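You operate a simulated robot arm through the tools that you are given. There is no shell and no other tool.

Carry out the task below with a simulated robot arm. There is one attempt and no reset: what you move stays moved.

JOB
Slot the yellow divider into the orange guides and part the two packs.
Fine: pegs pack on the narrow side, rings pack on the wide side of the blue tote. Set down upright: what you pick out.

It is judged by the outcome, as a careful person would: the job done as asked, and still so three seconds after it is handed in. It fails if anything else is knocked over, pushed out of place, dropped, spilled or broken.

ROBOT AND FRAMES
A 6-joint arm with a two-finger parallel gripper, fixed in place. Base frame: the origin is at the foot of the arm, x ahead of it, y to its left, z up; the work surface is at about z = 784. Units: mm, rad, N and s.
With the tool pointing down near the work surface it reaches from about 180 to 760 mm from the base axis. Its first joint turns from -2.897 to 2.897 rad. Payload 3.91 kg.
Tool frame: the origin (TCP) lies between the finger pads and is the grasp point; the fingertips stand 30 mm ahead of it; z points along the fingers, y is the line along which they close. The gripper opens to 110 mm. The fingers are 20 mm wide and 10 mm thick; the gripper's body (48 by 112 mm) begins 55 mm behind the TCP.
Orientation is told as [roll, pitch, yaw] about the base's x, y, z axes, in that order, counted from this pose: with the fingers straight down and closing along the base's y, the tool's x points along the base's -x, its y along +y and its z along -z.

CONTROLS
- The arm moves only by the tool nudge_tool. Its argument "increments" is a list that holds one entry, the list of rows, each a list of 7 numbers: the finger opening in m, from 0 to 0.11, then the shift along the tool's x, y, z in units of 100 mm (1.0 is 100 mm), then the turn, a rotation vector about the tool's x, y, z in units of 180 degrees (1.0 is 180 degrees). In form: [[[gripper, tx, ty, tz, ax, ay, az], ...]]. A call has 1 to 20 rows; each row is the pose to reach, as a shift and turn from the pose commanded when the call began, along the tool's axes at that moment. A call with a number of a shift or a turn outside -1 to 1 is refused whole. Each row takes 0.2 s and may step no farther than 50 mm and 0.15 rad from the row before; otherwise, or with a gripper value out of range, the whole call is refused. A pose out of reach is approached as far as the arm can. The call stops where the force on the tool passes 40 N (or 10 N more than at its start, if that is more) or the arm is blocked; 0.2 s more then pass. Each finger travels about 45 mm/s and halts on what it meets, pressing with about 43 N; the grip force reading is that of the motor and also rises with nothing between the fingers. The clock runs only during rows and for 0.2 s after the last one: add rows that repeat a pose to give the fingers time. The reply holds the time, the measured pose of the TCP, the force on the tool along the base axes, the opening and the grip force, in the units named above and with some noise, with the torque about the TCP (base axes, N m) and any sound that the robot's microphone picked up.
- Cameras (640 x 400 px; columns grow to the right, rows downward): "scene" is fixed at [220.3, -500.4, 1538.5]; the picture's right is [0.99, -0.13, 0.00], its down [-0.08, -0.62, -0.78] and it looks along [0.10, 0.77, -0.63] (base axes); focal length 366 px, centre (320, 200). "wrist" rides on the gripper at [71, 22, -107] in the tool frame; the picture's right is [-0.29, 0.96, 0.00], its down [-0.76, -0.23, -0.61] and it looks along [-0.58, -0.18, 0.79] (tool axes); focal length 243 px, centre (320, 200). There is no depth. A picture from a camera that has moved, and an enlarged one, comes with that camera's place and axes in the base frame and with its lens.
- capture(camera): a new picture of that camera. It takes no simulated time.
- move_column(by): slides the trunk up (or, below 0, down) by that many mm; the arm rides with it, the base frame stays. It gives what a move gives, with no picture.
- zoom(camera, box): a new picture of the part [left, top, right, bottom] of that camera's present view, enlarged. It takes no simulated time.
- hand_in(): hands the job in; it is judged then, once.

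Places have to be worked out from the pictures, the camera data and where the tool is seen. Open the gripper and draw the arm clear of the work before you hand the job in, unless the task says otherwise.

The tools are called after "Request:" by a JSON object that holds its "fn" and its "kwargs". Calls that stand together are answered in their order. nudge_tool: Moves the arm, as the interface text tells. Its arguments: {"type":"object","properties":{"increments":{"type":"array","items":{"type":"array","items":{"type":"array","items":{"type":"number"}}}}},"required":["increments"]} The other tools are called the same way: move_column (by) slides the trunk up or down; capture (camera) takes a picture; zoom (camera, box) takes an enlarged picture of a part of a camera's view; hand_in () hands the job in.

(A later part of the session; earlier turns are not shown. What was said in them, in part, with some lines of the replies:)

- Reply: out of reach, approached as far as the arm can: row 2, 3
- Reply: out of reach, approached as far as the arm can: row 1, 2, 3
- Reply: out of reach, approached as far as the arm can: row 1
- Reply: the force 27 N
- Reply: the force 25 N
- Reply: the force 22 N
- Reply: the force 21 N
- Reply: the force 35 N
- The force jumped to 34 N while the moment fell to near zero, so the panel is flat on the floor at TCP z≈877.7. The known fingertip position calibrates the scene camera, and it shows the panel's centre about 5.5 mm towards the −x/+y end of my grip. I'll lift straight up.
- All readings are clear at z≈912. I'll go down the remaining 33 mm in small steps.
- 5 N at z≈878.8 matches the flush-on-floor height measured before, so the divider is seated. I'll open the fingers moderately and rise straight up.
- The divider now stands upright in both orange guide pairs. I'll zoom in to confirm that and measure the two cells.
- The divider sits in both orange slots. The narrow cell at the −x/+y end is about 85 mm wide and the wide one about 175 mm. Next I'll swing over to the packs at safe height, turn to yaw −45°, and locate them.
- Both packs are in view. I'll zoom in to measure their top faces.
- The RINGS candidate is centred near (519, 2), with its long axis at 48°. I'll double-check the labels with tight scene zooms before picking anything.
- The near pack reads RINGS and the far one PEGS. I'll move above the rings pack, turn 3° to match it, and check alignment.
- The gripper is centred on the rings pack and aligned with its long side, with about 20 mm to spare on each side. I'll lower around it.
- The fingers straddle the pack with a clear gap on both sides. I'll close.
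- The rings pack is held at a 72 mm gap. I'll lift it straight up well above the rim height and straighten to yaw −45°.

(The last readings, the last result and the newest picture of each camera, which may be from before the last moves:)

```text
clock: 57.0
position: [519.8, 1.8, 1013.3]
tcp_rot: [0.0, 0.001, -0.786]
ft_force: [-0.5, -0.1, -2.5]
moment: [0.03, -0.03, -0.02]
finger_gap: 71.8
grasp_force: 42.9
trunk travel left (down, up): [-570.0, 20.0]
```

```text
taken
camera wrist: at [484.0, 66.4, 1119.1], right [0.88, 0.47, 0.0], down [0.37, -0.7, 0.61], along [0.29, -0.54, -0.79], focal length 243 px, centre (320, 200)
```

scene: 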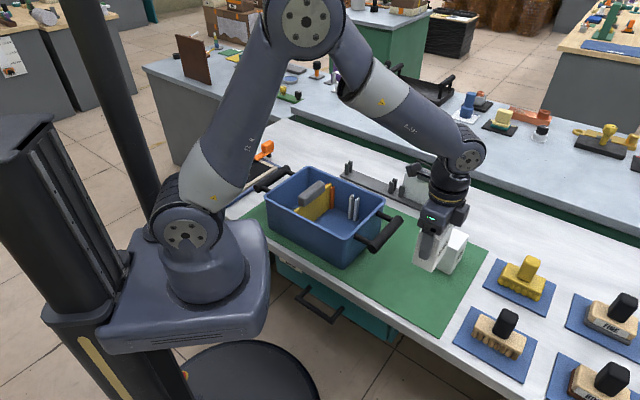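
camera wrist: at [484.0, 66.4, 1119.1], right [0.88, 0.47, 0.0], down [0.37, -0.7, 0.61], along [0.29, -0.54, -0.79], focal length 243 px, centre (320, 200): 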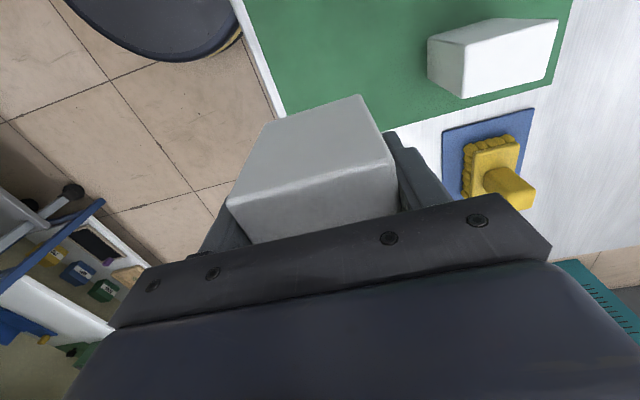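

The pack is held level with its bottom near z≈947. I'll carry it over to the wide cell at about (370, 250).

Request:
{"fn": "nudge_tool", "kwargs": {"increments": [[[0.05, 0.25, 0.06, 0, 0, 0, 0], [0.05, 0.6, 0.145, 0, 0, 0, 0], [0.05, 0.934, 0.226, 0, 0, 0, 0], [0.05, 0.934, 0.226, 0, 0, 0, 0]]]}}

Request:
{"fn": "nudge_tool", "kwargs": {"increments": [[[0.05, 0.25, 0.06, 0, 0, 0, 0], [0.05, 0.6, 0.145, 0, 0, 0, 0], [0.05, 0.934, 0.226, 0, 0, 0, 0], [0.05, 0.934, 0.226, 0, 0, 0, 0]]]}}

Request:
{"fn": "nudge_tool", "kwargs": {"increments": [[[0.05, 0.25, 0.06, 0, 0, 0, 0], [0.05, 0.6, 0.145, 0, 0, 0, 0], [0.05, 0.934, 0.226, 0, 0, 0, 0], [0.05, 0.934, 0.226, 0, 0, 0, 0]]]}}

Request:
{"fn": "capture", "kwargs": {"camera": "wrist"}}

Request:
{"fn": "zoom", "kwargs": {"camera": "scene", "box": [260, 130, 420, 270]}}

```text
clock: 58.0
position: [469.7, 86.0, 1012.9]
tcp_rot: [0.001, 0.0, -0.786]
ft_force: [-0.2, -0.4, -2.0]
moment: [-0.01, -0.04, 0.03]
finger_gap: 71.8
grasp_force: 43.2
trunk travel left (down, up): [-570.0, 20.0]
```

```text
clock: 59.0
position: [419.3, 167.8, 1010.2]
tcp_rot: [0.001, 0.001, -0.784]
ft_force: [-0.2, 0.1, -1.3]
moment: [0.0, 0.0, 0.02]
finger_gap: 71.9
grasp_force: 43.2
trunk travel left (down, up): [-570.0, 20.0]
```

```text
clock: 60.0
position: [369.6, 250.6, 1012.8]
tcp_rot: [0.002, 0.001, -0.785]
ft_force: [0.4, 0.3, -2.4]
moment: [-0.03, 0.02, 0.0]
finger_gap: 71.9
grasp_force: 43.6
trunk travel left (down, up): [-570.0, 20.0]
```

```text
taken
camera wrist: at [334.3, 314.9, 1118.9], right [0.88, 0.47, 0.0], down [0.37, -0.7, 0.61], along [0.29, -0.54, -0.79], focal length 243 px, centre (320, 200)
```

wrist: 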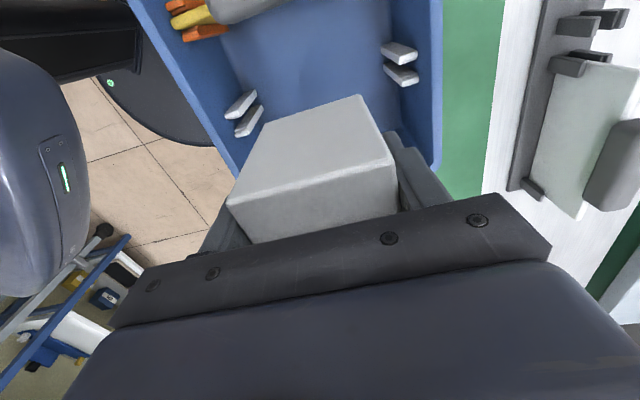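

```text
2.86 times, centred on (340, 200) of scene
camera zoom: at [220.3, -500.4, 1538.5], right [0.99, -0.13, 0.0], down [-0.08, -0.62, -0.78], along [0.1, 0.77, -0.63], focal length 1045 px, centre (263, 200)
```

zoom: 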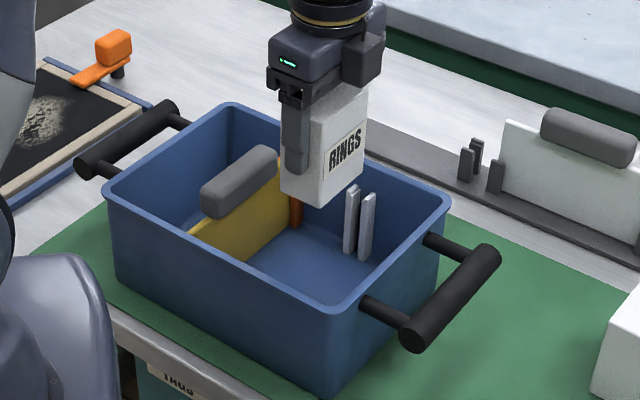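

The label clearly reads RINGS and the pack is centred over the wide cell. I'll lower it into the tote.

Request:
{"fn": "nudge_tool", "kwargs": {"increments": [[[0.05, 0, 0, 0.2, 0, 0, 0], [0.05, 0, 0, 0.4, 0, 0, 0], [0.05, 0, 0, 0.6, 0, 0, 0], [0.05, 0, 0, 0.8, 0, 0, 0], [0.05, 0, 0, 1.0, 0, 0, 0], [0.05, 0, 0, 1.0, 0, 0, 0]]]}}

Request:
{"fn": "zoom", "kwargs": {"camera": "scene", "box": [260, 130, 420, 270]}}

Request:
{"fn": "nudge_tool", "kwargs": {"increments": [[[0.05, 0, 0, 0.15, 0, 0, 0], [0.05, 0, 0, 0.3, 0, 0, 0], [0.05, 0, 0, 0.4, 0, 0, 0], [0.05, 0, 0, 0.46, 0, 0, 0], [0.05, 0, 0, 0.5, 0, 0, 0], [0.05, 0, 0, 0.53, 0, 0, 0]]]}}

Request:
{"fn": "zoom", "kwargs": {"camera": "scene", "box": [260, 130, 420, 270]}}

```text
clock: 61.4
position: [370.7, 250.0, 910.8]
tcp_rot: [0.001, 0.0, -0.785]
ft_force: [0.4, -0.4, -1.6]
moment: [-0.03, 0.01, 0.02]
finger_gap: 71.5
grasp_force: 42.6
trunk travel left (down, up): [-570.0, 20.0]
```

```text
2.86 times, centred on (340, 200) of scene
camera zoom: at [220.3, -500.4, 1538.5], right [0.99, -0.13, 0.0], down [-0.08, -0.62, -0.78], along [0.1, 0.77, -0.63], focal length 1045 px, centre (263, 200)
```

zoom: 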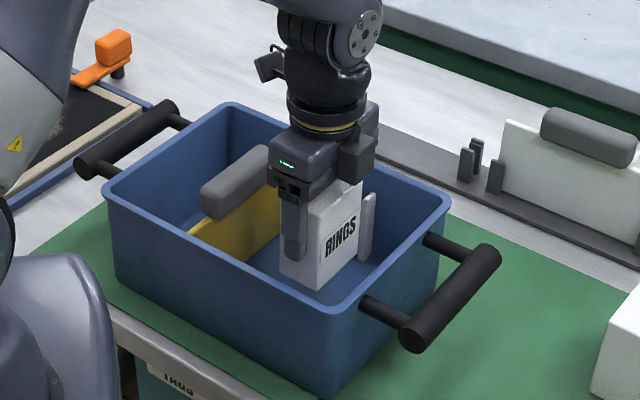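

```text
clock: 62.8
position: [370.2, 249.9, 857.3]
tcp_rot: [0.002, 0.0, -0.785]
ft_force: [0.1, -0.6, -1.2]
moment: [0.03, -0.01, 0.01]
finger_gap: 71.6
grasp_force: 43.0
trunk travel left (down, up): [-570.0, 20.0]
```

```text
2.86 times, centred on (340, 200) of scene
camera zoom: at [220.3, -500.4, 1538.5], right [0.99, -0.13, 0.0], down [-0.08, -0.62, -0.78], along [0.1, 0.77, -0.63], focal length 1045 px, centre (263, 200)
```

zoom: 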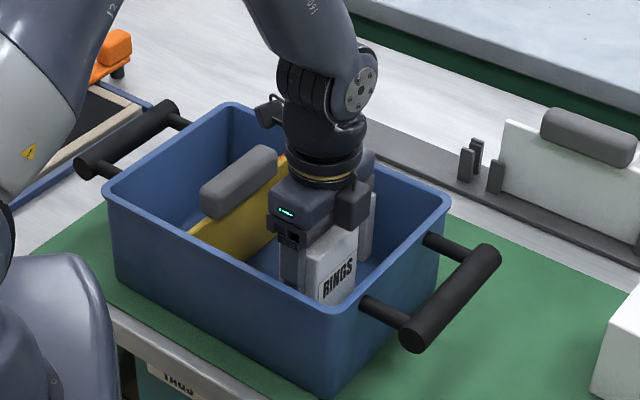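

Nothing has touched yet at z≈857. I'll lower by millimetres until the pack meets the floor.

Request:
{"fn": "nudge_tool", "kwargs": {"increments": [[[0.05, 0, 0, 0.015, 0, 0, 0], [0.05, 0, 0, 0.03, 0, 0, 0], [0.05, 0, 0, 0.04, 0, 0, 0]]]}}

```text
clock: 63.6
position: [371.4, 251.9, 857.3]
tcp_rot: [0.006, 0.0, -0.787]
ft_force: [0.5, 1.7, 37.7]
moment: [-0.8, 1.07, 0.01]
finger_gap: 71.7
grasp_force: 43.0
trunk travel left (down, up): [-570.0, 20.0]
```

The pack is on the floor at 38 N. I'll ease up 3 mm to relieve the force, then open gently.

Request:
{"fn": "nudge_tool", "kwargs": {"increments": [[[0.05, 0, 0, -0.015, 0, 0, 0], [0.05, 0, 0, -0.025, 0, 0, 0], [0.05, 0, 0, -0.025, 0, 0, 0]]]}}

Request:
{"fn": "zoom", "kwargs": {"camera": "scene", "box": [320, 190, 380, 250]}}

```text
clock: 64.4
position: [369.6, 250.1, 856.4]
tcp_rot: [0.002, 0.001, -0.785]
ft_force: [2.9, 4.3, 10.9]
moment: [0.52, -0.38, 0.06]
finger_gap: 71.7
grasp_force: 42.8
trunk travel left (down, up): [-570.0, 20.0]
```

```text
6.67 times, centred on (350, 220) of scene
camera zoom: at [220.3, -500.4, 1538.5], right [0.99, -0.13, 0.0], down [-0.08, -0.62, -0.78], along [0.1, 0.77, -0.63], focal length 2437 px, centre (120, 67)
```

zoom: 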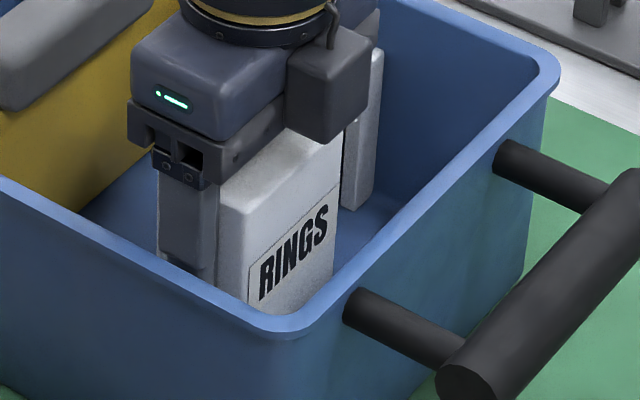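

The pack stands level with a light 11 N contact. I'll open and rise straight up.

Request:
{"fn": "nudge_tool", "kwargs": {"increments": [[[0.1, 0, 0, 0, 0, 0, 0], [0.1, 0, 0, 0, 0, 0, 0], [0.1, 0, 0, 0, 0, 0, 0], [0.1, 0, 0, -0.2, 0, 0, 0], [0.1, 0, 0, -0.5, 0, 0, 0], [0.1, 0, 0, -0.8, 0, 0, 0], [0.1, 0, 0, -1.0, 0, 0, 0], [0.1, 0, 0, -1.0, 0, 0, 0]]]}}

Request:
{"fn": "nudge_tool", "kwargs": {"increments": [[[0.11, 0, 0, -0.4, 0, 0, 0], [0.11, 0, 0, -0.8, 0, 0, 0], [0.11, 0, 0, -0.8, 0, 0, 0]]]}}

Request:
{"fn": "capture", "kwargs": {"camera": "wrist"}}

Request:
{"fn": "zoom", "kwargs": {"camera": "scene", "box": [260, 130, 420, 270]}}

```text
clock: 66.2
position: [370.7, 249.4, 956.5]
tcp_rot: [0.001, -0.002, -0.787]
ft_force: [0.8, -0.5, 0.9]
moment: [0.05, -0.01, -0.01]
finger_gap: 99.9
grasp_force: 0.2
trunk travel left (down, up): [-570.0, 20.0]
```

```text
clock: 67.0
position: [369.7, 248.7, 1039.8]
tcp_rot: [0.002, 0.001, -0.785]
ft_force: [0.6, 1.1, -0.9]
moment: [-0.04, 0.04, 0.0]
finger_gap: 110.1
grasp_force: 0.1
trunk travel left (down, up): [-570.0, 20.0]
```

```text
taken
camera wrist: at [333.0, 312.5, 1146.2], right [0.88, 0.47, 0.0], down [0.37, -0.7, 0.61], along [0.29, -0.54, -0.79], focal length 243 px, centre (320, 200)
```

wrist: 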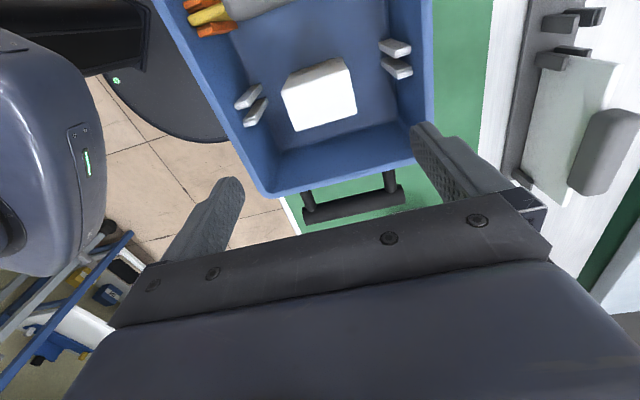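

```text
2.86 times, centred on (340, 200) of scene
camera zoom: at [220.3, -500.4, 1538.5], right [0.99, -0.13, 0.0], down [-0.08, -0.62, -0.78], along [0.1, 0.77, -0.63], focal length 1045 px, centre (263, 200)
```

zoom: 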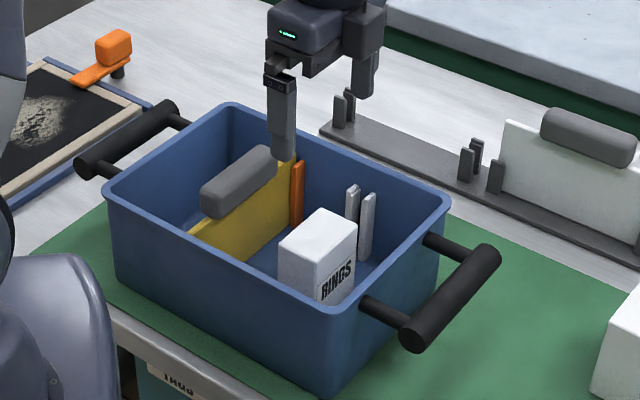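

The rings pack stands upright in the wide cell. Now I'll go over to the pegs pack near (645, 112).

Request:
{"fn": "nudge_tool", "kwargs": {"increments": [[[0.11, -0.45, 0.15, 0, 0, 0, 0], [0.11, -0.9, 0.3, 0, 0, 0, 0], [0.11, -0.97, 0.324, 0, 0, 0, 0]]]}}

Request:
{"fn": "nudge_tool", "kwargs": {"increments": [[[0.11, -0.45, 0.15, 0, 0, 0, 0], [0.11, -0.9, 0.3, 0, 0, 0, 0], [0.11, -0.97, 0.324, 0, 0, 0, 0]]]}}

Request:
{"fn": "nudge_tool", "kwargs": {"increments": [[[0.11, -0.45, 0.15, 0.1, 0, 0, 0], [0.11, -0.9, 0.3, 0.3, 0, 0, 0], [0.11, -0.97, 0.324, 0.4, 0, 0, 0], [0.11, -0.97, 0.324, 0.4, 0, 0, 0]]]}}

Request:
{"fn": "capture", "kwargs": {"camera": "wrist"}}

Request:
{"fn": "zoom", "kwargs": {"camera": "wrist", "box": [210, 40, 450, 220]}}

```text
clock: 67.8
position: [460.5, 203.6, 1039.5]
tcp_rot: [0.001, 0.0, -0.786]
ft_force: [0.0, -0.5, 0.1]
moment: [0.0, 0.01, -0.02]
finger_gap: 109.8
grasp_force: 0.1
trunk travel left (down, up): [-570.0, 20.0]
```

```text
clock: 68.6
position: [551.6, 159.8, 1039.5]
tcp_rot: [0.001, 0.001, -0.785]
ft_force: [-0.6, -0.2, 0.3]
moment: [0.02, 0.02, 0.0]
finger_gap: 110.1
grasp_force: 0.1
trunk travel left (down, up): [-570.0, 20.0]
```

```text
refused: row 2 steps farther than a row can; nothing moved
```

```text
taken
camera wrist: at [516.6, 224.1, 1146.4], right [0.88, 0.47, 0.0], down [0.37, -0.7, 0.61], along [0.29, -0.54, -0.79], focal length 243 px, centre (320, 200)
```

wrist: 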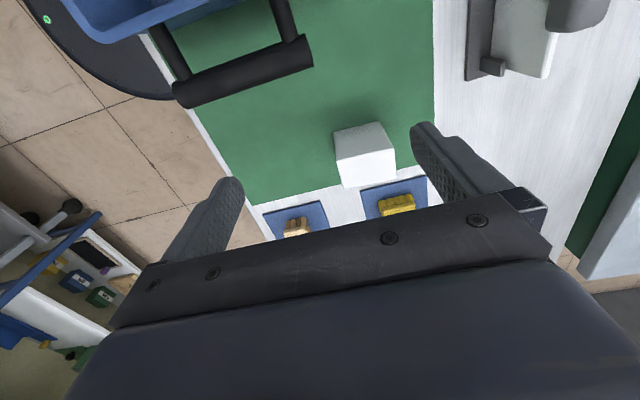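

```text
2.22 times, centred on (330, 130) of wrist
camera zoom: at [516.6, 224.1, 1146.4], right [0.88, 0.47, 0.0], down [0.37, -0.7, 0.61], along [0.29, -0.54, -0.79], focal length 539 px, centre (298, 356)
```

zoom: 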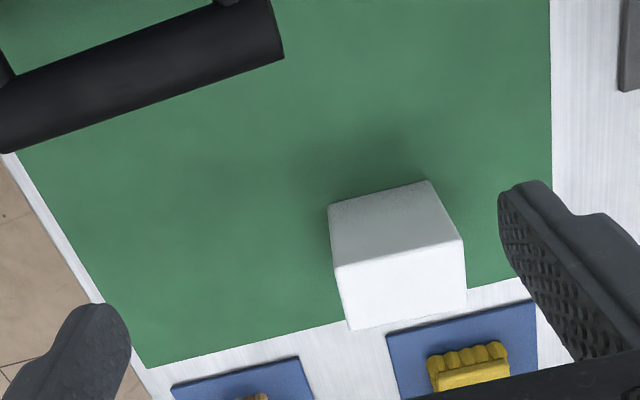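

The third move was refused for step size, but this view gives the pegs pack at (644.3, 113.3) with its long axis at 42°. I'll move above it with smaller rows and turn 2.7°.

Request:
{"fn": "nudge_tool", "kwargs": {"increments": [[[0.11, -0.4, 0.13, 0, 0, 0, 0.005], [0.11, -0.8, 0.27, 0, 0, 0, 0.01], [0.11, -0.974, 0.328, 0.1, 0, 0, 0.015], [0.11, -0.974, 0.328, 0.4, 0, 0, 0.015], [0.11, -0.974, 0.328, 0.7, 0, 0, 0.015], [0.11, -0.974, 0.328, 0.7, 0, 0, 0.015]]]}}

Request:
{"fn": "zoom", "kwargs": {"camera": "wrist", "box": [180, 60, 480, 250]}}

Request:
{"fn": "zoom", "kwargs": {"camera": "scene", "box": [390, 180, 510, 300]}}

```text
clock: 70.0
position: [643.6, 112.0, 970.0]
tcp_rot: [0.001, 0.002, -0.831]
ft_force: [-0.3, -0.2, -1.3]
moment: [0.01, 0.0, -0.01]
finger_gap: 110.1
grasp_force: 0.0
trunk travel left (down, up): [-570.0, 20.0]
```

```text
2.11 times, centred on (330, 155) of wrist
camera zoom: at [611.0, 178.2, 1075.7], right [0.9, 0.43, 0.0], down [0.34, -0.72, 0.61], along [0.26, -0.55, -0.79], focal length 511 px, centre (299, 295)
```

zoom: 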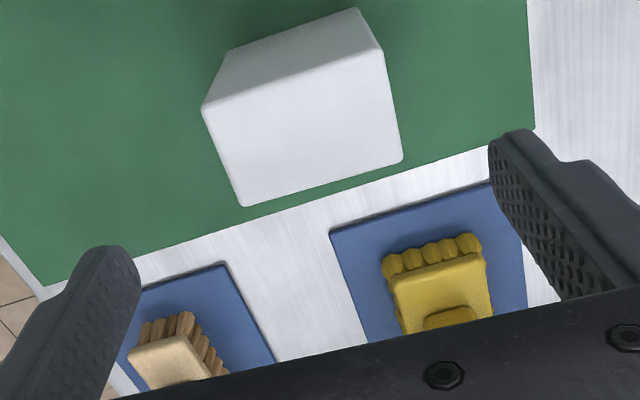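

```text
3.33 times, centred on (450, 240) of scene
camera zoom: at [220.3, -500.4, 1538.5], right [0.99, -0.13, 0.0], down [-0.08, -0.62, -0.78], along [0.1, 0.77, -0.63], focal length 1219 px, centre (-113, 67)
```

zoom: 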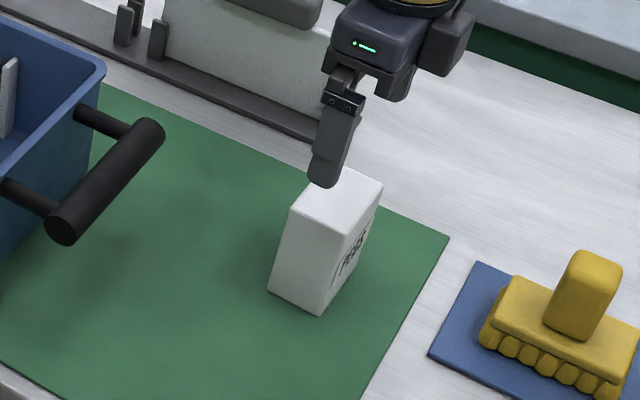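

The alignment matches the earlier pick to within about 2–3 mm. I'll correct that and lower around the pack.

Request:
{"fn": "nudge_tool", "kwargs": {"increments": [[[0.11, 0, 0.022, 0.3, 0, 0, 0], [0.11, 0, 0.022, 0.6, 0, 0, 0], [0.11, 0, 0.022, 0.8, 0, 0, 0], [0.11, 0, 0.022, 0.9, 0, 0, 0], [0.11, 0, 0.022, 1.0, 0, 0, 0], [0.11, 0, 0.022, 1.0, 0, 0, 0]]]}}

Request:
{"fn": "nudge_tool", "kwargs": {"increments": [[[0.11, 0, 0, 0.08, 0, 0, 0], [0.11, 0, 0, 0.185, 0, 0, 0], [0.11, 0, 0, 0.185, 0, 0, 0]]]}}

Request:
{"fn": "capture", "kwargs": {"camera": "wrist"}}

Request:
{"fn": "zoom", "kwargs": {"camera": "scene", "box": [390, 180, 510, 300]}}

```text
clock: 71.4
position: [645.9, 114.3, 866.6]
tcp_rot: [0.001, -0.001, -0.833]
ft_force: [0.5, -0.2, -0.7]
moment: [0.02, 0.02, -0.04]
finger_gap: 110.1
grasp_force: 0.0
trunk travel left (down, up): [-570.0, 20.0]
```

```text
clock: 72.2
position: [645.9, 114.9, 849.1]
tcp_rot: [0.002, 0.001, -0.833]
ft_force: [-0.5, 0.6, 0.8]
moment: [0.0, 0.04, 0.04]
finger_gap: 110.0
grasp_force: 0.0
trunk travel left (down, up): [-570.0, 20.0]
```

```text
taken
camera wrist: at [612.6, 180.5, 956.0], right [0.9, 0.43, 0.0], down [0.34, -0.72, 0.61], along [0.26, -0.55, -0.79], focal length 243 px, centre (320, 200)
```

wrist: 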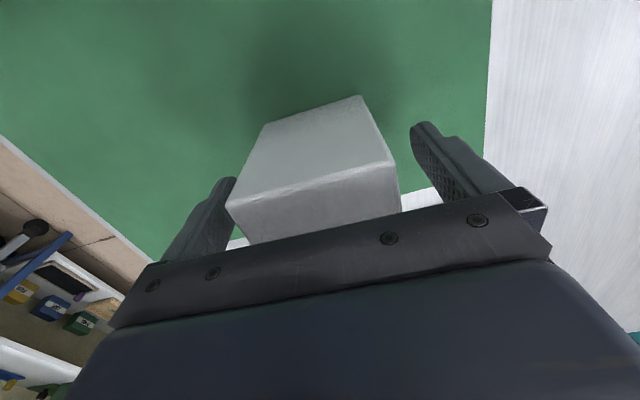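

```text
3.33 times, centred on (450, 240) of scene
camera zoom: at [220.3, -500.4, 1538.5], right [0.99, -0.13, 0.0], down [-0.08, -0.62, -0.78], along [0.1, 0.77, -0.63], focal length 1219 px, centre (-113, 67)
```

zoom: 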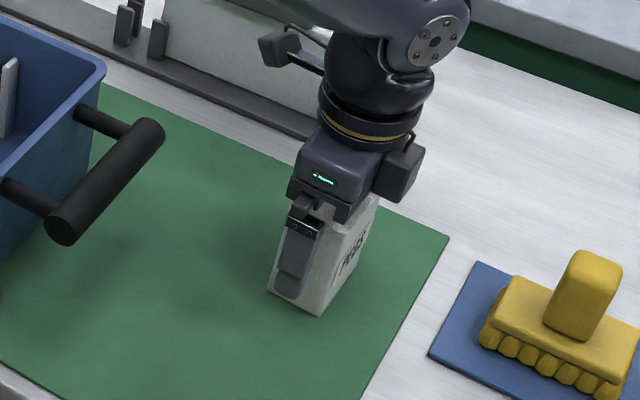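

The view matches the earlier good grasp. I'll close, then lift slightly to test the hold.

Request:
{"fn": "nudge_tool", "kwargs": {"increments": [[[0.05, 0, 0, 0, 0, 0, 0], [0.05, 0, 0, 0, 0, 0, 0], [0.05, 0, 0, 0, 0, 0, 0], [0.05, 0, 0, 0, 0, 0, 0], [0.05, 0, 0, 0, 0, 0, 0], [0.05, 0, 0, -0.1, 0, 0, 0], [0.05, 0, 0, -0.1, 0, 0, 0]]]}}

Request:
{"fn": "capture", "kwargs": {"camera": "wrist"}}

```text
clock: 73.8
position: [644.3, 114.1, 860.5]
tcp_rot: [-0.001, 0.0, -0.832]
ft_force: [0.4, 0.1, -1.9]
moment: [-0.03, 0.01, 0.0]
finger_gap: 71.5
grasp_force: 42.8
trunk travel left (down, up): [-570.0, 20.0]
```

```text
taken
camera wrist: at [612.2, 180.4, 966.6], right [0.9, 0.43, 0.0], down [0.34, -0.72, 0.61], along [0.26, -0.55, -0.79], focal length 243 px, centre (320, 200)
```

wrist: 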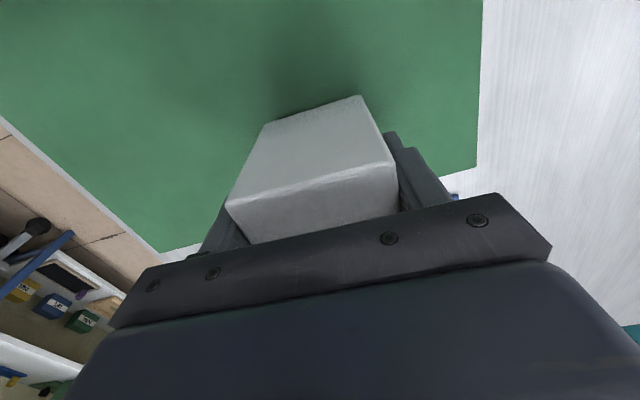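

It holds at a 71.5 mm gap. I'll lift to carrying height, straighten, and start across to the narrow cell at about (263, 356).

Request:
{"fn": "nudge_tool", "kwargs": {"increments": [[[0.05, 0, 0, -0.3, 0, 0, 0], [0.05, 0, 0, -0.6, 0, 0, 0], [0.05, 0, 0, -1.0, 0, 0, 0], [0.05, 0, 0, -1.0, 0, 0, 0]]]}}

Request:
{"fn": "nudge_tool", "kwargs": {"increments": [[[0.05, 0, 0, -0.3, 0, 0, -0.008], [0.05, 0, 0, -0.56, 0, 0, -0.015], [0.05, 0, 0, -0.56, 0, 0, -0.015]]]}}

Request:
{"fn": "nudge_tool", "kwargs": {"increments": [[[0.05, 0.3, -0.07, 0, 0, 0, 0], [0.05, 0.6, -0.135, 0, 0, 0, 0], [0.05, 0.883, -0.197, 0, 0, 0, 0], [0.05, 0.883, -0.197, 0, 0, 0, 0]]]}}

Request:
{"fn": "capture", "kwargs": {"camera": "scene"}}

```text
clock: 74.8
position: [646.9, 114.3, 961.2]
tcp_rot: [0.0, 0.0, -0.833]
ft_force: [0.3, 0.6, -1.0]
moment: [0.0, -0.02, 0.0]
finger_gap: 71.8
grasp_force: 42.8
trunk travel left (down, up): [-570.0, 20.0]
```

```text
clock: 75.6
position: [646.7, 116.0, 1016.4]
tcp_rot: [0.002, -0.001, -0.785]
ft_force: [-0.3, -0.8, -1.3]
moment: [-0.01, -0.01, -0.01]
finger_gap: 71.7
grasp_force: 42.9
trunk travel left (down, up): [-570.0, 20.0]
```

```text
clock: 76.6
position: [568.3, 162.8, 1015.0]
tcp_rot: [0.002, 0.0, -0.784]
ft_force: [-0.3, 0.7, -2.3]
moment: [0.01, -0.03, 0.0]
finger_gap: 71.7
grasp_force: 42.6
trunk travel left (down, up): [-570.0, 20.0]
```

```text
taken
```

scene: 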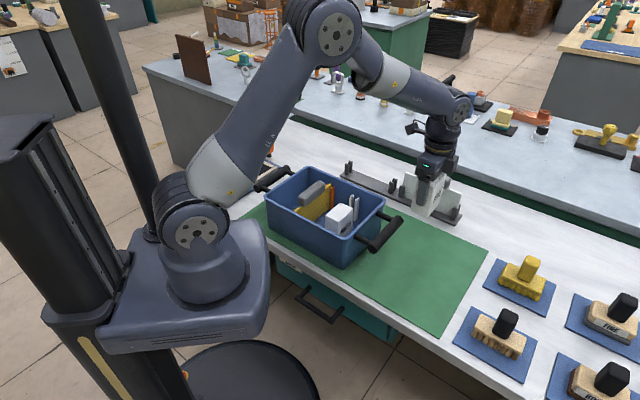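

The pack is held and carrying well. I'll go on across the tote in three more moves.

Request:
{"fn": "nudge_tool", "kwargs": {"increments": [[[0.05, 0.3, -0.07, 0, 0, 0, 0], [0.05, 0.6, -0.135, 0, 0, 0, 0], [0.05, 0.883, -0.197, 0, 0, 0, 0], [0.05, 0.883, -0.197, 0, 0, 0, 0]]]}}

Request:
{"fn": "nudge_tool", "kwargs": {"increments": [[[0.05, 0.3, -0.07, 0, 0, 0, 0], [0.05, 0.6, -0.135, 0, 0, 0, 0], [0.05, 0.883, -0.197, 0, 0, 0, 0], [0.05, 0.883, -0.197, 0, 0, 0, 0]]]}}

Request:
{"fn": "nudge_tool", "kwargs": {"increments": [[[0.05, 0.3, -0.07, 0, 0, 0, 0], [0.05, 0.6, -0.135, 0, 0, 0, 0], [0.05, 0.883, -0.197, 0, 0, 0, 0], [0.05, 0.883, -0.197, 0, 0, 0, 0]]]}}

Request:
{"fn": "capture", "kwargs": {"camera": "wrist"}}

Request:
{"fn": "capture", "kwargs": {"camera": "scene"}}

```text
clock: 77.6
position: [492.3, 210.5, 1014.7]
tcp_rot: [0.001, -0.002, -0.786]
ft_force: [-0.1, -0.3, -1.5]
moment: [0.02, 0.03, -0.04]
finger_gap: 71.9
grasp_force: 43.0
trunk travel left (down, up): [-570.0, 20.0]
```

```text
clock: 78.6
position: [416.6, 259.8, 1014.4]
tcp_rot: [0.002, -0.001, -0.786]
ft_force: [0.3, -0.4, -1.0]
moment: [0.0, 0.01, 0.02]
finger_gap: 71.4
grasp_force: 42.7
trunk travel left (down, up): [-570.0, 20.0]
```

```text
clock: 79.6
position: [341.7, 308.5, 1014.1]
tcp_rot: [0.002, 0.0, -0.783]
ft_force: [0.3, 0.3, -0.6]
moment: [0.01, -0.01, 0.02]
finger_gap: 71.7
grasp_force: 42.9
trunk travel left (down, up): [-570.0, 20.0]
```

```text
taken
camera wrist: at [304.7, 373.3, 1121.1], right [0.88, 0.47, 0.0], down [0.37, -0.7, 0.61], along [0.29, -0.54, -0.79], focal length 243 px, centre (320, 200)
```

wrist: 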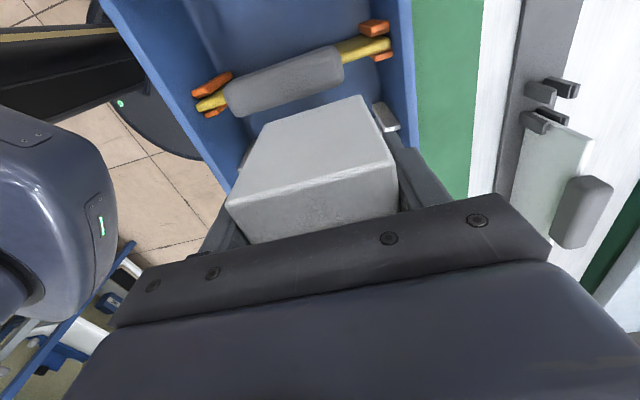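

```text
taken
```

scene: 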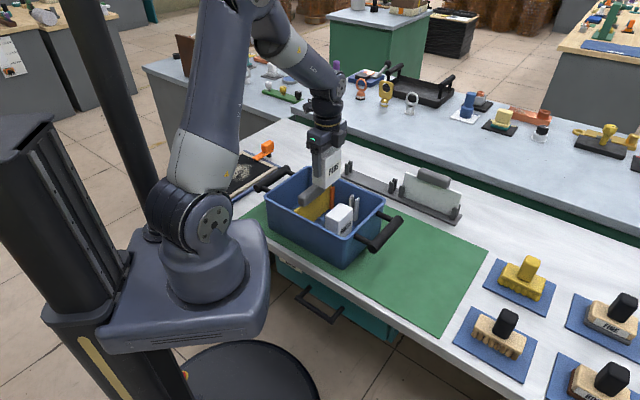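

The pack now hangs above the divider. I'll make the last lateral move to the narrow cell and check the view.

Request:
{"fn": "nudge_tool", "kwargs": {"increments": [[[0.05, 0.3, -0.07, 0, 0, 0, 0], [0.05, 0.6, -0.145, 0, 0, 0, 0], [0.05, 0.892, -0.217, 0, 0, 0, 0], [0.05, 0.892, -0.217, 0, 0, 0, 0]]]}}

Request:
{"fn": "capture", "kwargs": {"camera": "wrist"}}

Request:
{"fn": "zoom", "kwargs": {"camera": "scene", "box": [240, 110, 400, 250]}}

```text
clock: 80.6
position: [263.0, 356.6, 1015.4]
tcp_rot: [0.002, -0.001, -0.785]
ft_force: [-0.7, 0.3, -1.6]
moment: [0.01, 0.01, -0.01]
finger_gap: 71.8
grasp_force: 43.1
trunk travel left (down, up): [-570.0, 20.0]
```

```text
taken
camera wrist: at [226.8, 420.9, 1122.3], right [0.88, 0.47, 0.0], down [0.37, -0.7, 0.61], along [0.29, -0.54, -0.79], focal length 243 px, centre (320, 200)
```

wrist: 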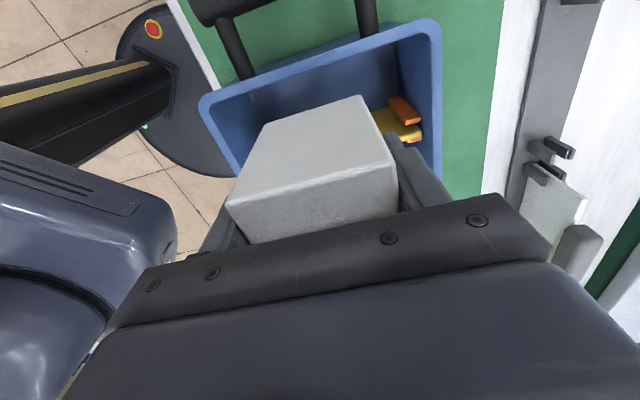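

```text
2.86 times, centred on (320, 180) of scene
camera zoom: at [220.3, -500.4, 1538.5], right [0.99, -0.13, 0.0], down [-0.08, -0.62, -0.78], along [0.1, 0.77, -0.63], focal length 1045 px, centre (320, 257)
```

zoom: 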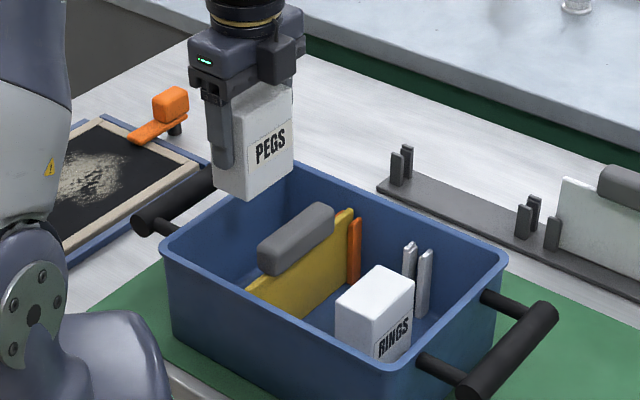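

Before lowering I want to check whether the motor block beside the gripper could touch the divider's handle. I'll zoom in to measure it.

Request:
{"fn": "zoom", "kwargs": {"camera": "scene", "box": [280, 105, 330, 155]}}

Request:
{"fn": "zoom", "kwargs": {"camera": "scene", "box": [290, 165, 350, 225]}}

Request:
{"fn": "zoom", "kwargs": {"camera": "wrist", "box": [180, 0, 460, 170]}}

```text
8.00 times, centred on (305, 130) of scene
camera zoom: at [220.3, -500.4, 1538.5], right [0.99, -0.13, 0.0], down [-0.08, -0.62, -0.78], along [0.1, 0.77, -0.63], focal length 2925 px, centre (440, 760)
```

zoom: 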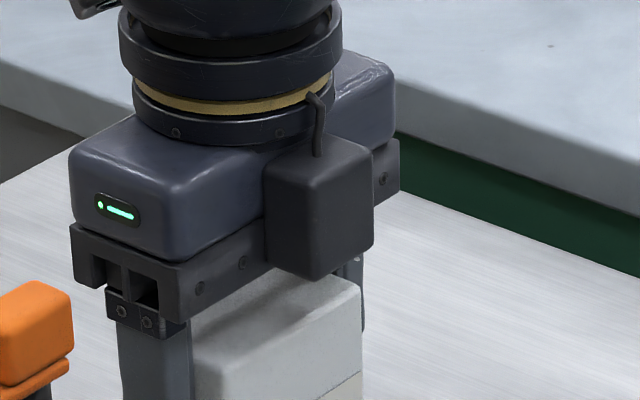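

```text
6.67 times, centred on (320, 195) of scene
camera zoom: at [220.3, -500.4, 1538.5], right [0.99, -0.13, 0.0], down [-0.08, -0.62, -0.78], along [0.1, 0.77, -0.63], focal length 2437 px, centre (320, 233)
```

zoom: 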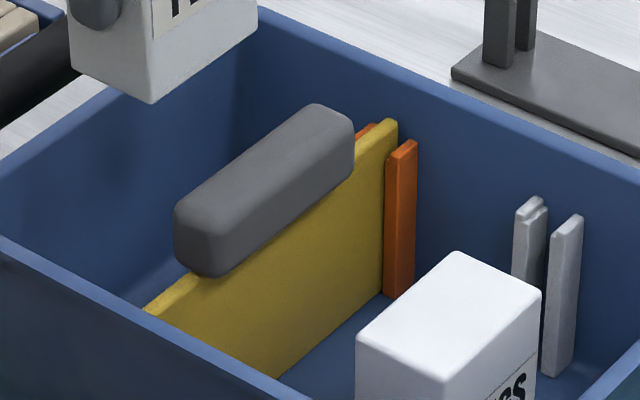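

```text
2.29 times, centred on (320, 85) of wrist
camera zoom: at [226.8, 420.9, 1122.3], right [0.88, 0.47, 0.0], down [0.37, -0.7, 0.61], along [0.29, -0.54, -0.79], focal length 555 px, centre (320, 463)
```

zoom: 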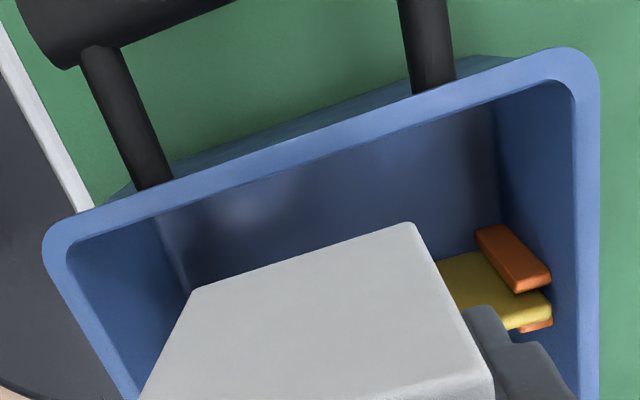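

The motor block protrudes to about 43 mm on the tool's −x side, at roughly the height of the divider handle's top, so lowering like this could touch the handle. Turning the gripper 180° puts the block over the lower tote rim instead, where it clears, so I'll rotate in place up here in two halves.

Request:
{"fn": "nudge_tool", "kwargs": {"increments": [[[0.05, 0, 0, -0.1, 0, 0, -0.02], [0.05, 0, 0, -0.1, 0, 0, -0.065], [0.05, 0, 0, -0.1, 0, 0, -0.11], [0.05, 0, 0, -0.1, 0, 0, -0.155], [0.05, 0, 0, -0.1, 0, 0, -0.2], [0.05, 0, 0, -0.1, 0, 0, -0.245], [0.05, 0, 0, -0.1, 0, 0, -0.29], [0.05, 0, 0, -0.1, 0, 0, -0.335], [0.05, 0, 0, -0.1, 0, 0, -0.38], [0.05, 0, 0, -0.1, 0, 0, -0.425], [0.05, 0, 0, -0.1, 0, 0, -0.47], [0.05, 0, 0, -0.1, 0, 0, -0.5], [0.05, 0, 0, -0.1, 0, 0, -0.5]]]}}

Request:
{"fn": "capture", "kwargs": {"camera": "scene"}}

```text
clock: 83.4
position: [262.3, 356.9, 1025.3]
tcp_rot: [-0.001, -0.003, 0.788]
ft_force: [-0.2, -0.6, -2.2]
moment: [0.0, 0.03, 0.02]
finger_gap: 71.8
grasp_force: 42.8
trunk travel left (down, up): [-570.0, 20.0]
```

```text
taken
```

scene: 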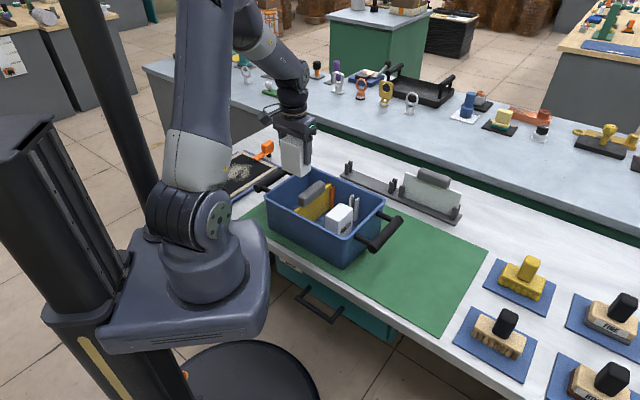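

The first half of the turn went well. I'll do the second half to reach yaw +135°.

Request:
{"fn": "nudge_tool", "kwargs": {"increments": [[[0.05, 0, 0, 0, 0, 0, -0.02], [0.05, 0, 0, 0, 0, 0, -0.065], [0.05, 0, 0, 0, 0, 0, -0.11], [0.05, 0, 0, 0, 0, 0, -0.155], [0.05, 0, 0, 0, 0, 0, -0.2], [0.05, 0, 0, 0, 0, 0, -0.245], [0.05, 0, 0, 0, 0, 0, -0.29], [0.05, 0, 0, 0, 0, 0, -0.335], [0.05, 0, 0, 0, 0, 0, -0.38], [0.05, 0, 0, 0, 0, 0, -0.425], [0.05, 0, 0, 0, 0, 0, -0.47], [0.05, 0, 0, 0, 0, 0, -0.5], [0.05, 0, 0, 0, 0, 0, -0.5]]]}}

Request:
{"fn": "capture", "kwargs": {"camera": "wrist"}}

Request:
{"fn": "zoom", "kwargs": {"camera": "scene", "box": [240, 90, 380, 230]}}

```text
clock: 86.2
position: [262.7, 356.1, 1025.2]
tcp_rot: [-0.002, -0.001, 2.358]
ft_force: [0.3, -0.6, -2.2]
moment: [0.0, 0.02, -0.01]
finger_gap: 71.6
grasp_force: 43.4
trunk travel left (down, up): [-570.0, 20.0]
```

```text
taken
camera wrist: at [296.4, 289.2, 1131.1], right [-0.88, -0.47, 0.0], down [-0.38, 0.7, 0.61], along [-0.29, 0.54, -0.79], focal length 243 px, centre (320, 200)
```

wrist: 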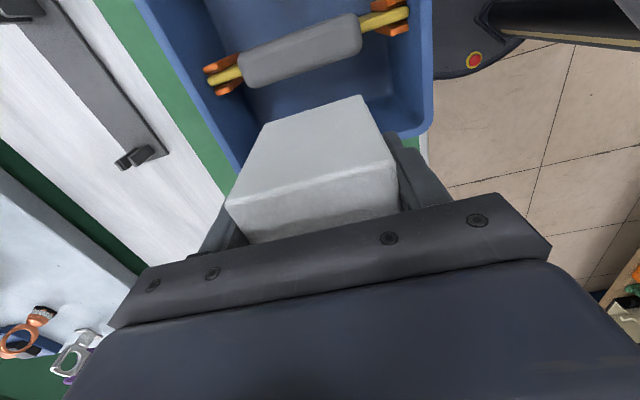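

```text
2.86 times, centred on (310, 160) of scene
camera zoom: at [220.3, -500.4, 1538.5], right [0.99, -0.13, 0.0], down [-0.08, -0.62, -0.78], along [0.1, 0.77, -0.63], focal length 1045 px, centre (349, 314)
```

zoom: 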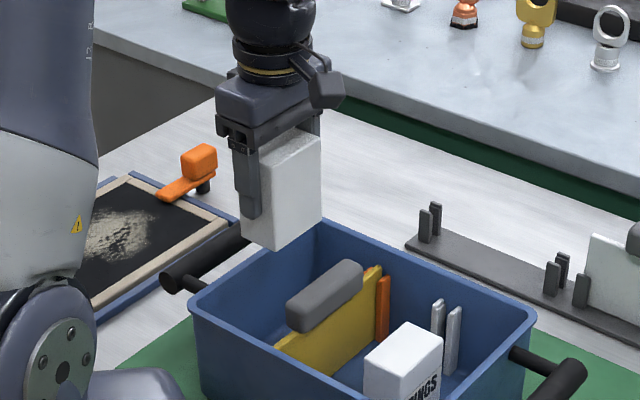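

The turned pose is reached, and the pack is centred in the gripper and midway between the divider handle and the end wall. I'll lower it into the narrow cell.

Request:
{"fn": "nudge_tool", "kwargs": {"increments": [[[0.05, 0, 0, 0.2, 0, 0, 0], [0.05, 0, 0, 0.4, 0, 0, 0], [0.05, 0, 0, 0.6, 0, 0, 0], [0.05, 0, 0, 0.8, 0, 0, 0], [0.05, 0, 0, 0.8, 0, 0, 0]]]}}

Request:
{"fn": "capture", "kwargs": {"camera": "wrist"}}

Request:
{"fn": "zoom", "kwargs": {"camera": "scene", "box": [250, 110, 370, 230]}}

```text
clock: 87.4
position: [262.0, 356.1, 943.3]
tcp_rot: [0.0, 0.001, 2.356]
ft_force: [0.6, -0.5, -1.8]
moment: [0.02, -0.01, 0.03]
finger_gap: 71.5
grasp_force: 42.5
trunk travel left (down, up): [-570.0, 20.0]
```

```text
taken
camera wrist: at [296.7, 290.4, 1050.3], right [-0.88, -0.47, 0.0], down [-0.37, 0.7, 0.61], along [-0.29, 0.54, -0.79], focal length 243 px, centre (320, 200)
```

wrist: 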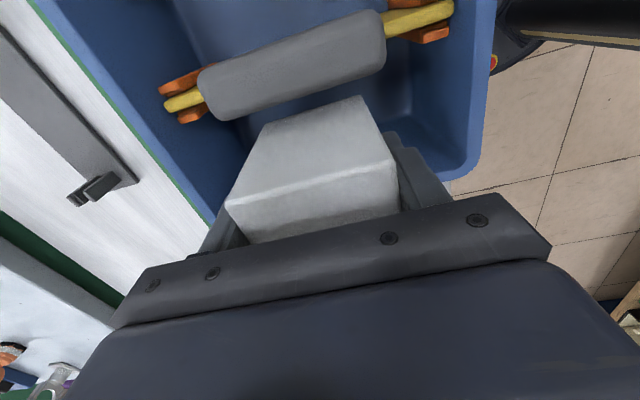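

```text
3.33 times, centred on (310, 170) of scene
camera zoom: at [220.3, -500.4, 1538.5], right [0.99, -0.13, 0.0], down [-0.08, -0.62, -0.78], along [0.1, 0.77, -0.63], focal length 1219 px, centre (353, 300)
```

zoom: 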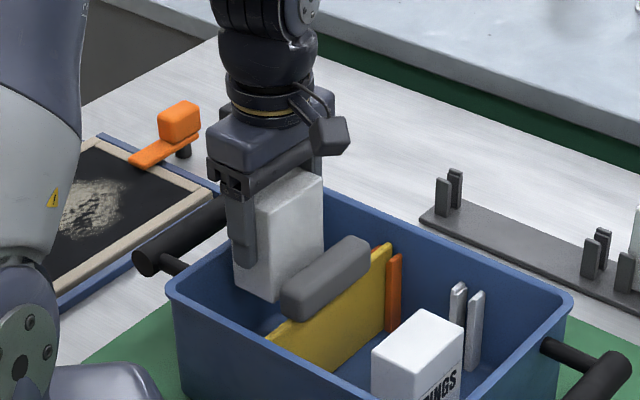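

There is about 19 mm between the pack face and the divider handle. I'll continue down.

Request:
{"fn": "nudge_tool", "kwargs": {"increments": [[[0.05, 0, 0, 0.15, 0, 0, 0], [0.05, 0, 0, 0.3, 0, 0, 0], [0.05, 0, 0, 0.45, 0, 0, 0], [0.05, 0, 0, 0.6, 0, 0, 0], [0.05, 0, 0, 0.7, 0, 0, 0], [0.05, 0, 0, 0.78, 0, 0, 0], [0.05, 0, 0, 0.82, 0, 0, 0]]]}}

Request:
{"fn": "capture", "kwargs": {"camera": "wrist"}}

Request:
{"fn": "zoom", "kwargs": {"camera": "scene", "box": [250, 110, 370, 230]}}

```text
clock: 89.0
position: [261.9, 356.7, 863.1]
tcp_rot: [-0.001, -0.002, 2.356]
ft_force: [0.8, 0.0, -2.0]
moment: [-0.01, 0.03, 0.01]
finger_gap: 71.6
grasp_force: 43.0
trunk travel left (down, up): [-570.0, 20.0]
```

```text
taken
camera wrist: at [296.8, 288.8, 969.5], right [-0.88, -0.47, 0.0], down [-0.37, 0.7, 0.61], along [-0.29, 0.54, -0.79], focal length 243 px, centre (320, 200)
```

wrist: 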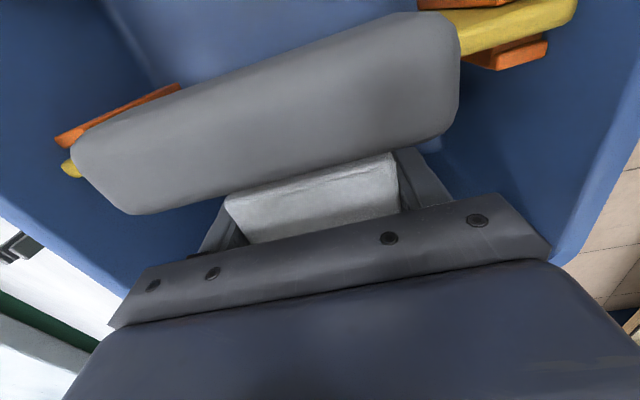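

```text
3.33 times, centred on (310, 170) of scene
camera zoom: at [220.3, -500.4, 1538.5], right [0.99, -0.13, 0.0], down [-0.08, -0.62, -0.78], along [0.1, 0.77, -0.63], focal length 1219 px, centre (353, 300)
```

zoom: 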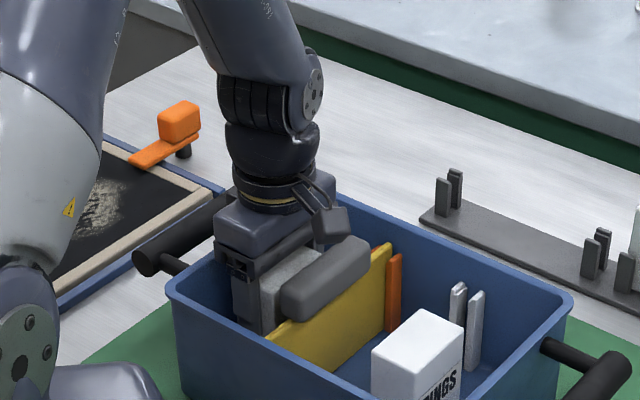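

No contact yet, and the camera housing still clears the handle by about 25 mm. I'll take the last few millimetres slowly.

Request:
{"fn": "nudge_tool", "kwargs": {"increments": [[[0.05, 0, 0, 0.02, 0, 0, 0], [0.05, 0, 0, 0.035, 0, 0, 0], [0.05, 0, 0, 0.05, 0, 0, 0]]]}}

Request:
{"fn": "nudge_tool", "kwargs": {"increments": [[[0.05, 0, 0, 0.01, 0, 0, 0], [0.05, 0, 0, 0.015, 0, 0, 0]]]}}

```text
clock: 89.8
position: [263.0, 356.3, 858.6]
tcp_rot: [-0.002, 0.0, 2.357]
ft_force: [0.1, 1.5, -2.3]
moment: [0.0, -0.01, -0.03]
finger_gap: 71.8
grasp_force: 43.2
trunk travel left (down, up): [-570.0, 20.0]
```

```text
clock: 90.4
position: [263.4, 356.9, 857.0]
tcp_rot: [-0.002, -0.001, 2.356]
ft_force: [1.2, 0.0, -2.7]
moment: [0.0, -0.01, -0.01]
finger_gap: 71.6
grasp_force: 42.6
trunk travel left (down, up): [-570.0, 20.0]
```

Still free at 857. I'll go one more millimetre at a time.

Request:
{"fn": "nudge_tool", "kwargs": {"increments": [[[0.05, 0, 0, 0.008, 0, 0, 0], [0.05, 0, 0, 0.012, 0, 0, 0]]]}}

```text
clock: 91.0
position: [263.6, 354.9, 855.9]
tcp_rot: [-0.002, 0.001, 2.355]
ft_force: [-0.2, 0.1, -2.0]
moment: [-0.01, -0.03, 0.0]
finger_gap: 71.6
grasp_force: 42.7
trunk travel left (down, up): [-570.0, 20.0]
```

Request:
{"fn": "nudge_tool", "kwargs": {"increments": [[[0.05, 0, 0, 0.008, 0, 0, 0], [0.05, 0, 0, 0.015, 0, 0, 0]]]}}

```text
clock: 91.6
position: [263.5, 355.9, 855.6]
tcp_rot: [-0.005, 0.0, 2.356]
ft_force: [2.5, -2.2, 25.7]
moment: [-0.93, 0.5, 0.12]
finger_gap: 72.0
grasp_force: 42.9
trunk travel left (down, up): [-570.0, 20.0]
```

The pack has met the floor at z≈855.6. I'll ease up 1 mm, open, and rise straight up.

Request:
{"fn": "nudge_tool", "kwargs": {"increments": [[[0.05, 0, 0, -0.01, 0, 0, 0], [0.05, 0, 0, -0.01, 0, 0, 0], [0.1, 0, 0, -0.01, 0, 0, 0], [0.1, 0, 0, -0.01, 0, 0, 0], [0.1, 0, 0, -0.01, 0, 0, 0], [0.1, 0, 0, -0.15, 0, 0, 0], [0.1, 0, 0, -0.4, 0, 0, 0], [0.1, 0, 0, -0.7, 0, 0, 0], [0.1, 0, 0, -1.0, 0, 0, 0], [0.1, 0, 0, -1.0, 0, 0, 0]]]}}

Request:
{"fn": "nudge_tool", "kwargs": {"increments": [[[0.11, 0, 0, -0.4, 0, 0, 0], [0.11, 0, 0, -0.8, 0, 0, 0], [0.11, 0, 0, -1.0, 0, 0, 0], [0.11, 0, 0, -1.0, 0, 0, 0]]]}}

Request:
{"fn": "capture", "kwargs": {"camera": "wrist"}}

Request:
{"fn": "zoom", "kwargs": {"camera": "scene", "box": [250, 130, 410, 270]}}

```text
clock: 93.8
position: [263.0, 356.0, 952.7]
tcp_rot: [0.0, 0.001, 2.355]
ft_force: [-0.2, -0.4, 0.0]
moment: [-0.02, 0.0, -0.01]
finger_gap: 99.9
grasp_force: 0.1
trunk travel left (down, up): [-570.0, 20.0]
```

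```text
clock: 94.8
position: [261.7, 356.1, 1054.1]
tcp_rot: [-0.003, 0.001, 2.357]
ft_force: [-0.3, 0.0, -0.9]
moment: [0.01, -0.02, -0.02]
finger_gap: 110.0
grasp_force: 0.0
trunk travel left (down, up): [-570.0, 20.0]
```

```text
taken
camera wrist: at [296.3, 289.1, 1161.1], right [-0.88, -0.47, 0.0], down [-0.38, 0.7, 0.61], along [-0.29, 0.54, -0.79], focal length 243 px, centre (320, 200)
```

wrist: 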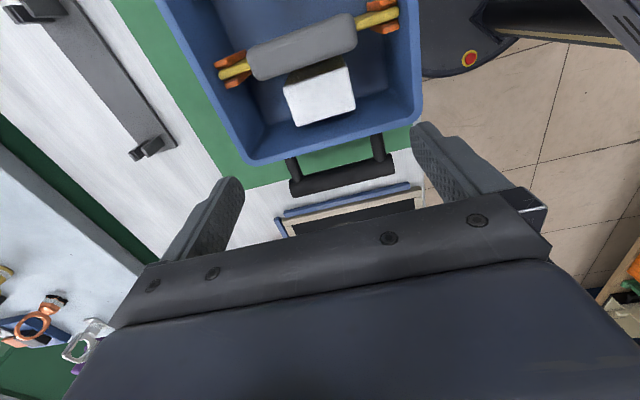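

```text
2.86 times, centred on (330, 200) of scene
camera zoom: at [220.3, -500.4, 1538.5], right [0.99, -0.13, 0.0], down [-0.08, -0.62, -0.78], along [0.1, 0.77, -0.63], focal length 1045 px, centre (291, 200)
```

zoom: 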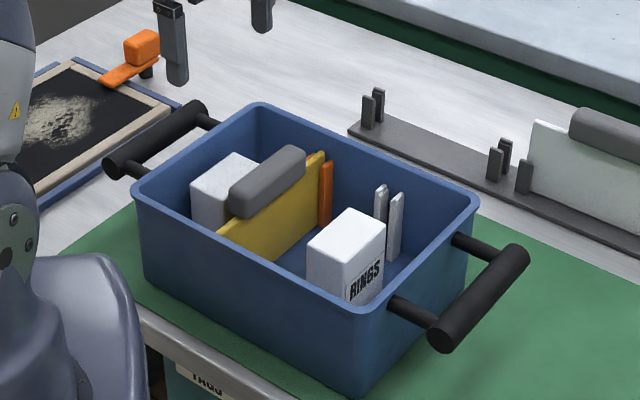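

Both packs are standing in their cells and the tote hasn't moved from its original outline. I'll take close-ups to confirm the divider is fully seated and the packs are flat.

Request:
{"fn": "zoom", "kwargs": {"camera": "wrist", "box": [190, 0, 430, 160]}}

Request:
{"fn": "zoom", "kwargs": {"camera": "scene", "box": [290, 170, 370, 240]}}

Request:
{"fn": "capture", "kwargs": {"camera": "scene"}}

```text
2.50 times, centred on (310, 80) of wrist
camera zoom: at [296.3, 289.1, 1161.1], right [-0.88, -0.47, 0.0], down [-0.38, 0.7, 0.61], along [-0.29, 0.54, -0.79], focal length 606 px, centre (345, 500)
```

zoom: 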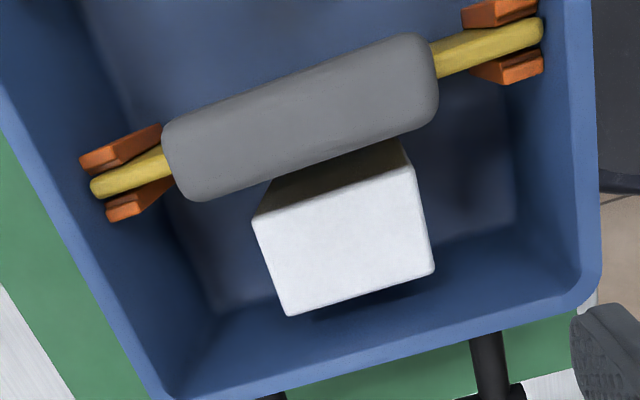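

```text
5.71 times, centred on (330, 205) of scene
camera zoom: at [220.3, -500.4, 1538.5], right [0.99, -0.13, 0.0], down [-0.08, -0.62, -0.78], along [0.1, 0.77, -0.63], focal length 2089 px, centre (263, 171)
```

zoom: 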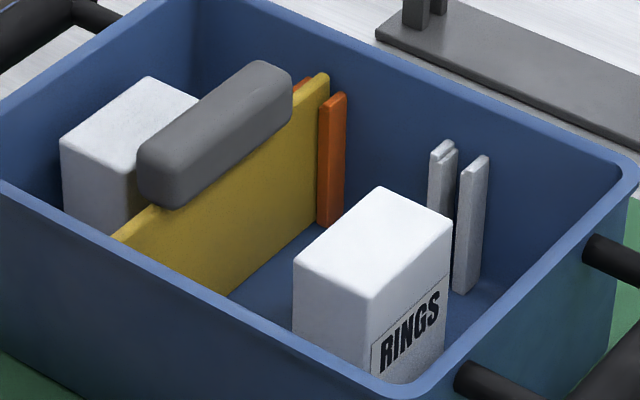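

```text
taken
```

scene: 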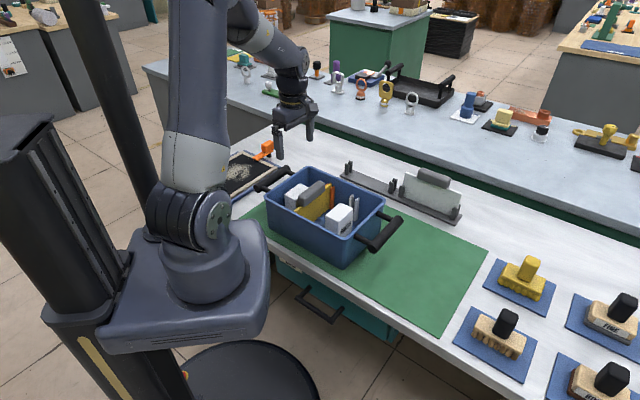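

The divider sits in both orange slots on the floor, and both packs are upright in the right cells with nothing else moved. I'll raise the arm well clear before handing in.

Request:
{"fn": "nudge_tool", "kwargs": {"increments": [[[0.11, 0, 0, -0.3, 0, 0, 0], [0.11, 0, 0, -0.6, 0, 0, 0], [0.11, 0, 0, -0.8, 0, 0, 0], [0.11, 0, 0, -0.8, 0, 0, 0]]]}}

Request:
{"fn": "zoom", "kwargs": {"camera": "scene", "box": [230, 110, 430, 270]}}

```text
clock: 95.8
position: [262.2, 358.2, 1133.4]
tcp_rot: [-0.002, -0.001, 2.356]
ft_force: [-0.5, -0.1, -0.1]
moment: [0.0, -0.01, -0.02]
finger_gap: 110.0
grasp_force: 0.0
trunk travel left (down, up): [-570.0, 20.0]
```

```text
2.50 times, centred on (330, 190) of scene
camera zoom: at [220.3, -500.4, 1538.5], right [0.99, -0.13, 0.0], down [-0.08, -0.62, -0.78], along [0.1, 0.77, -0.63], focal length 914 px, centre (295, 225)
```

zoom: 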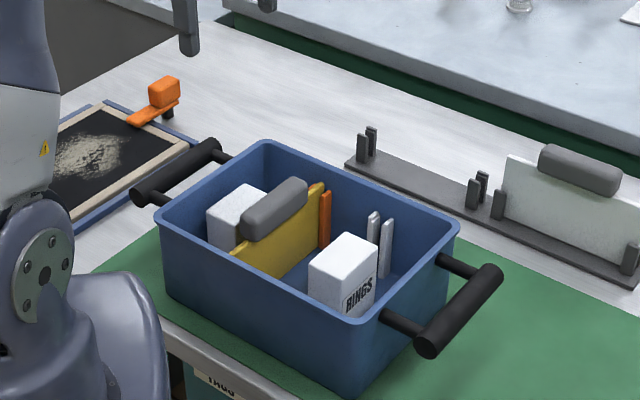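

The gripper is open and well clear. The yellow divider is in the orange guides, PEGS is on the narrow side and RINGS is on the wide side, so I'm handing in.

Request:
{"fn": "hand_in", "kwargs": {}}

```text
The job is handed in.
```

The job is done and handed in. The yellow divider is in the orange guides, resting on the tote floor. The pegs pack stands upright on the narrow side and the rings pack stands upright on the wide side.

- **Divider:** On the first try the divider touched the tote's near rim and tilted in the grip. I lifted it, levelled it on the tote floor and slotted it in cleanly on the second try. It had moved off-centre in the grip by then, but it slid down with no sideways load.
- **Packs:** I read both labels before picking. Each pack was lowered until it met the floor and released from there, so nothing was dropped.
- **Surroundings:** The last pictures show the tote where it started and nothing else moved. The gripper was open and the arm raised clear before I handed in.
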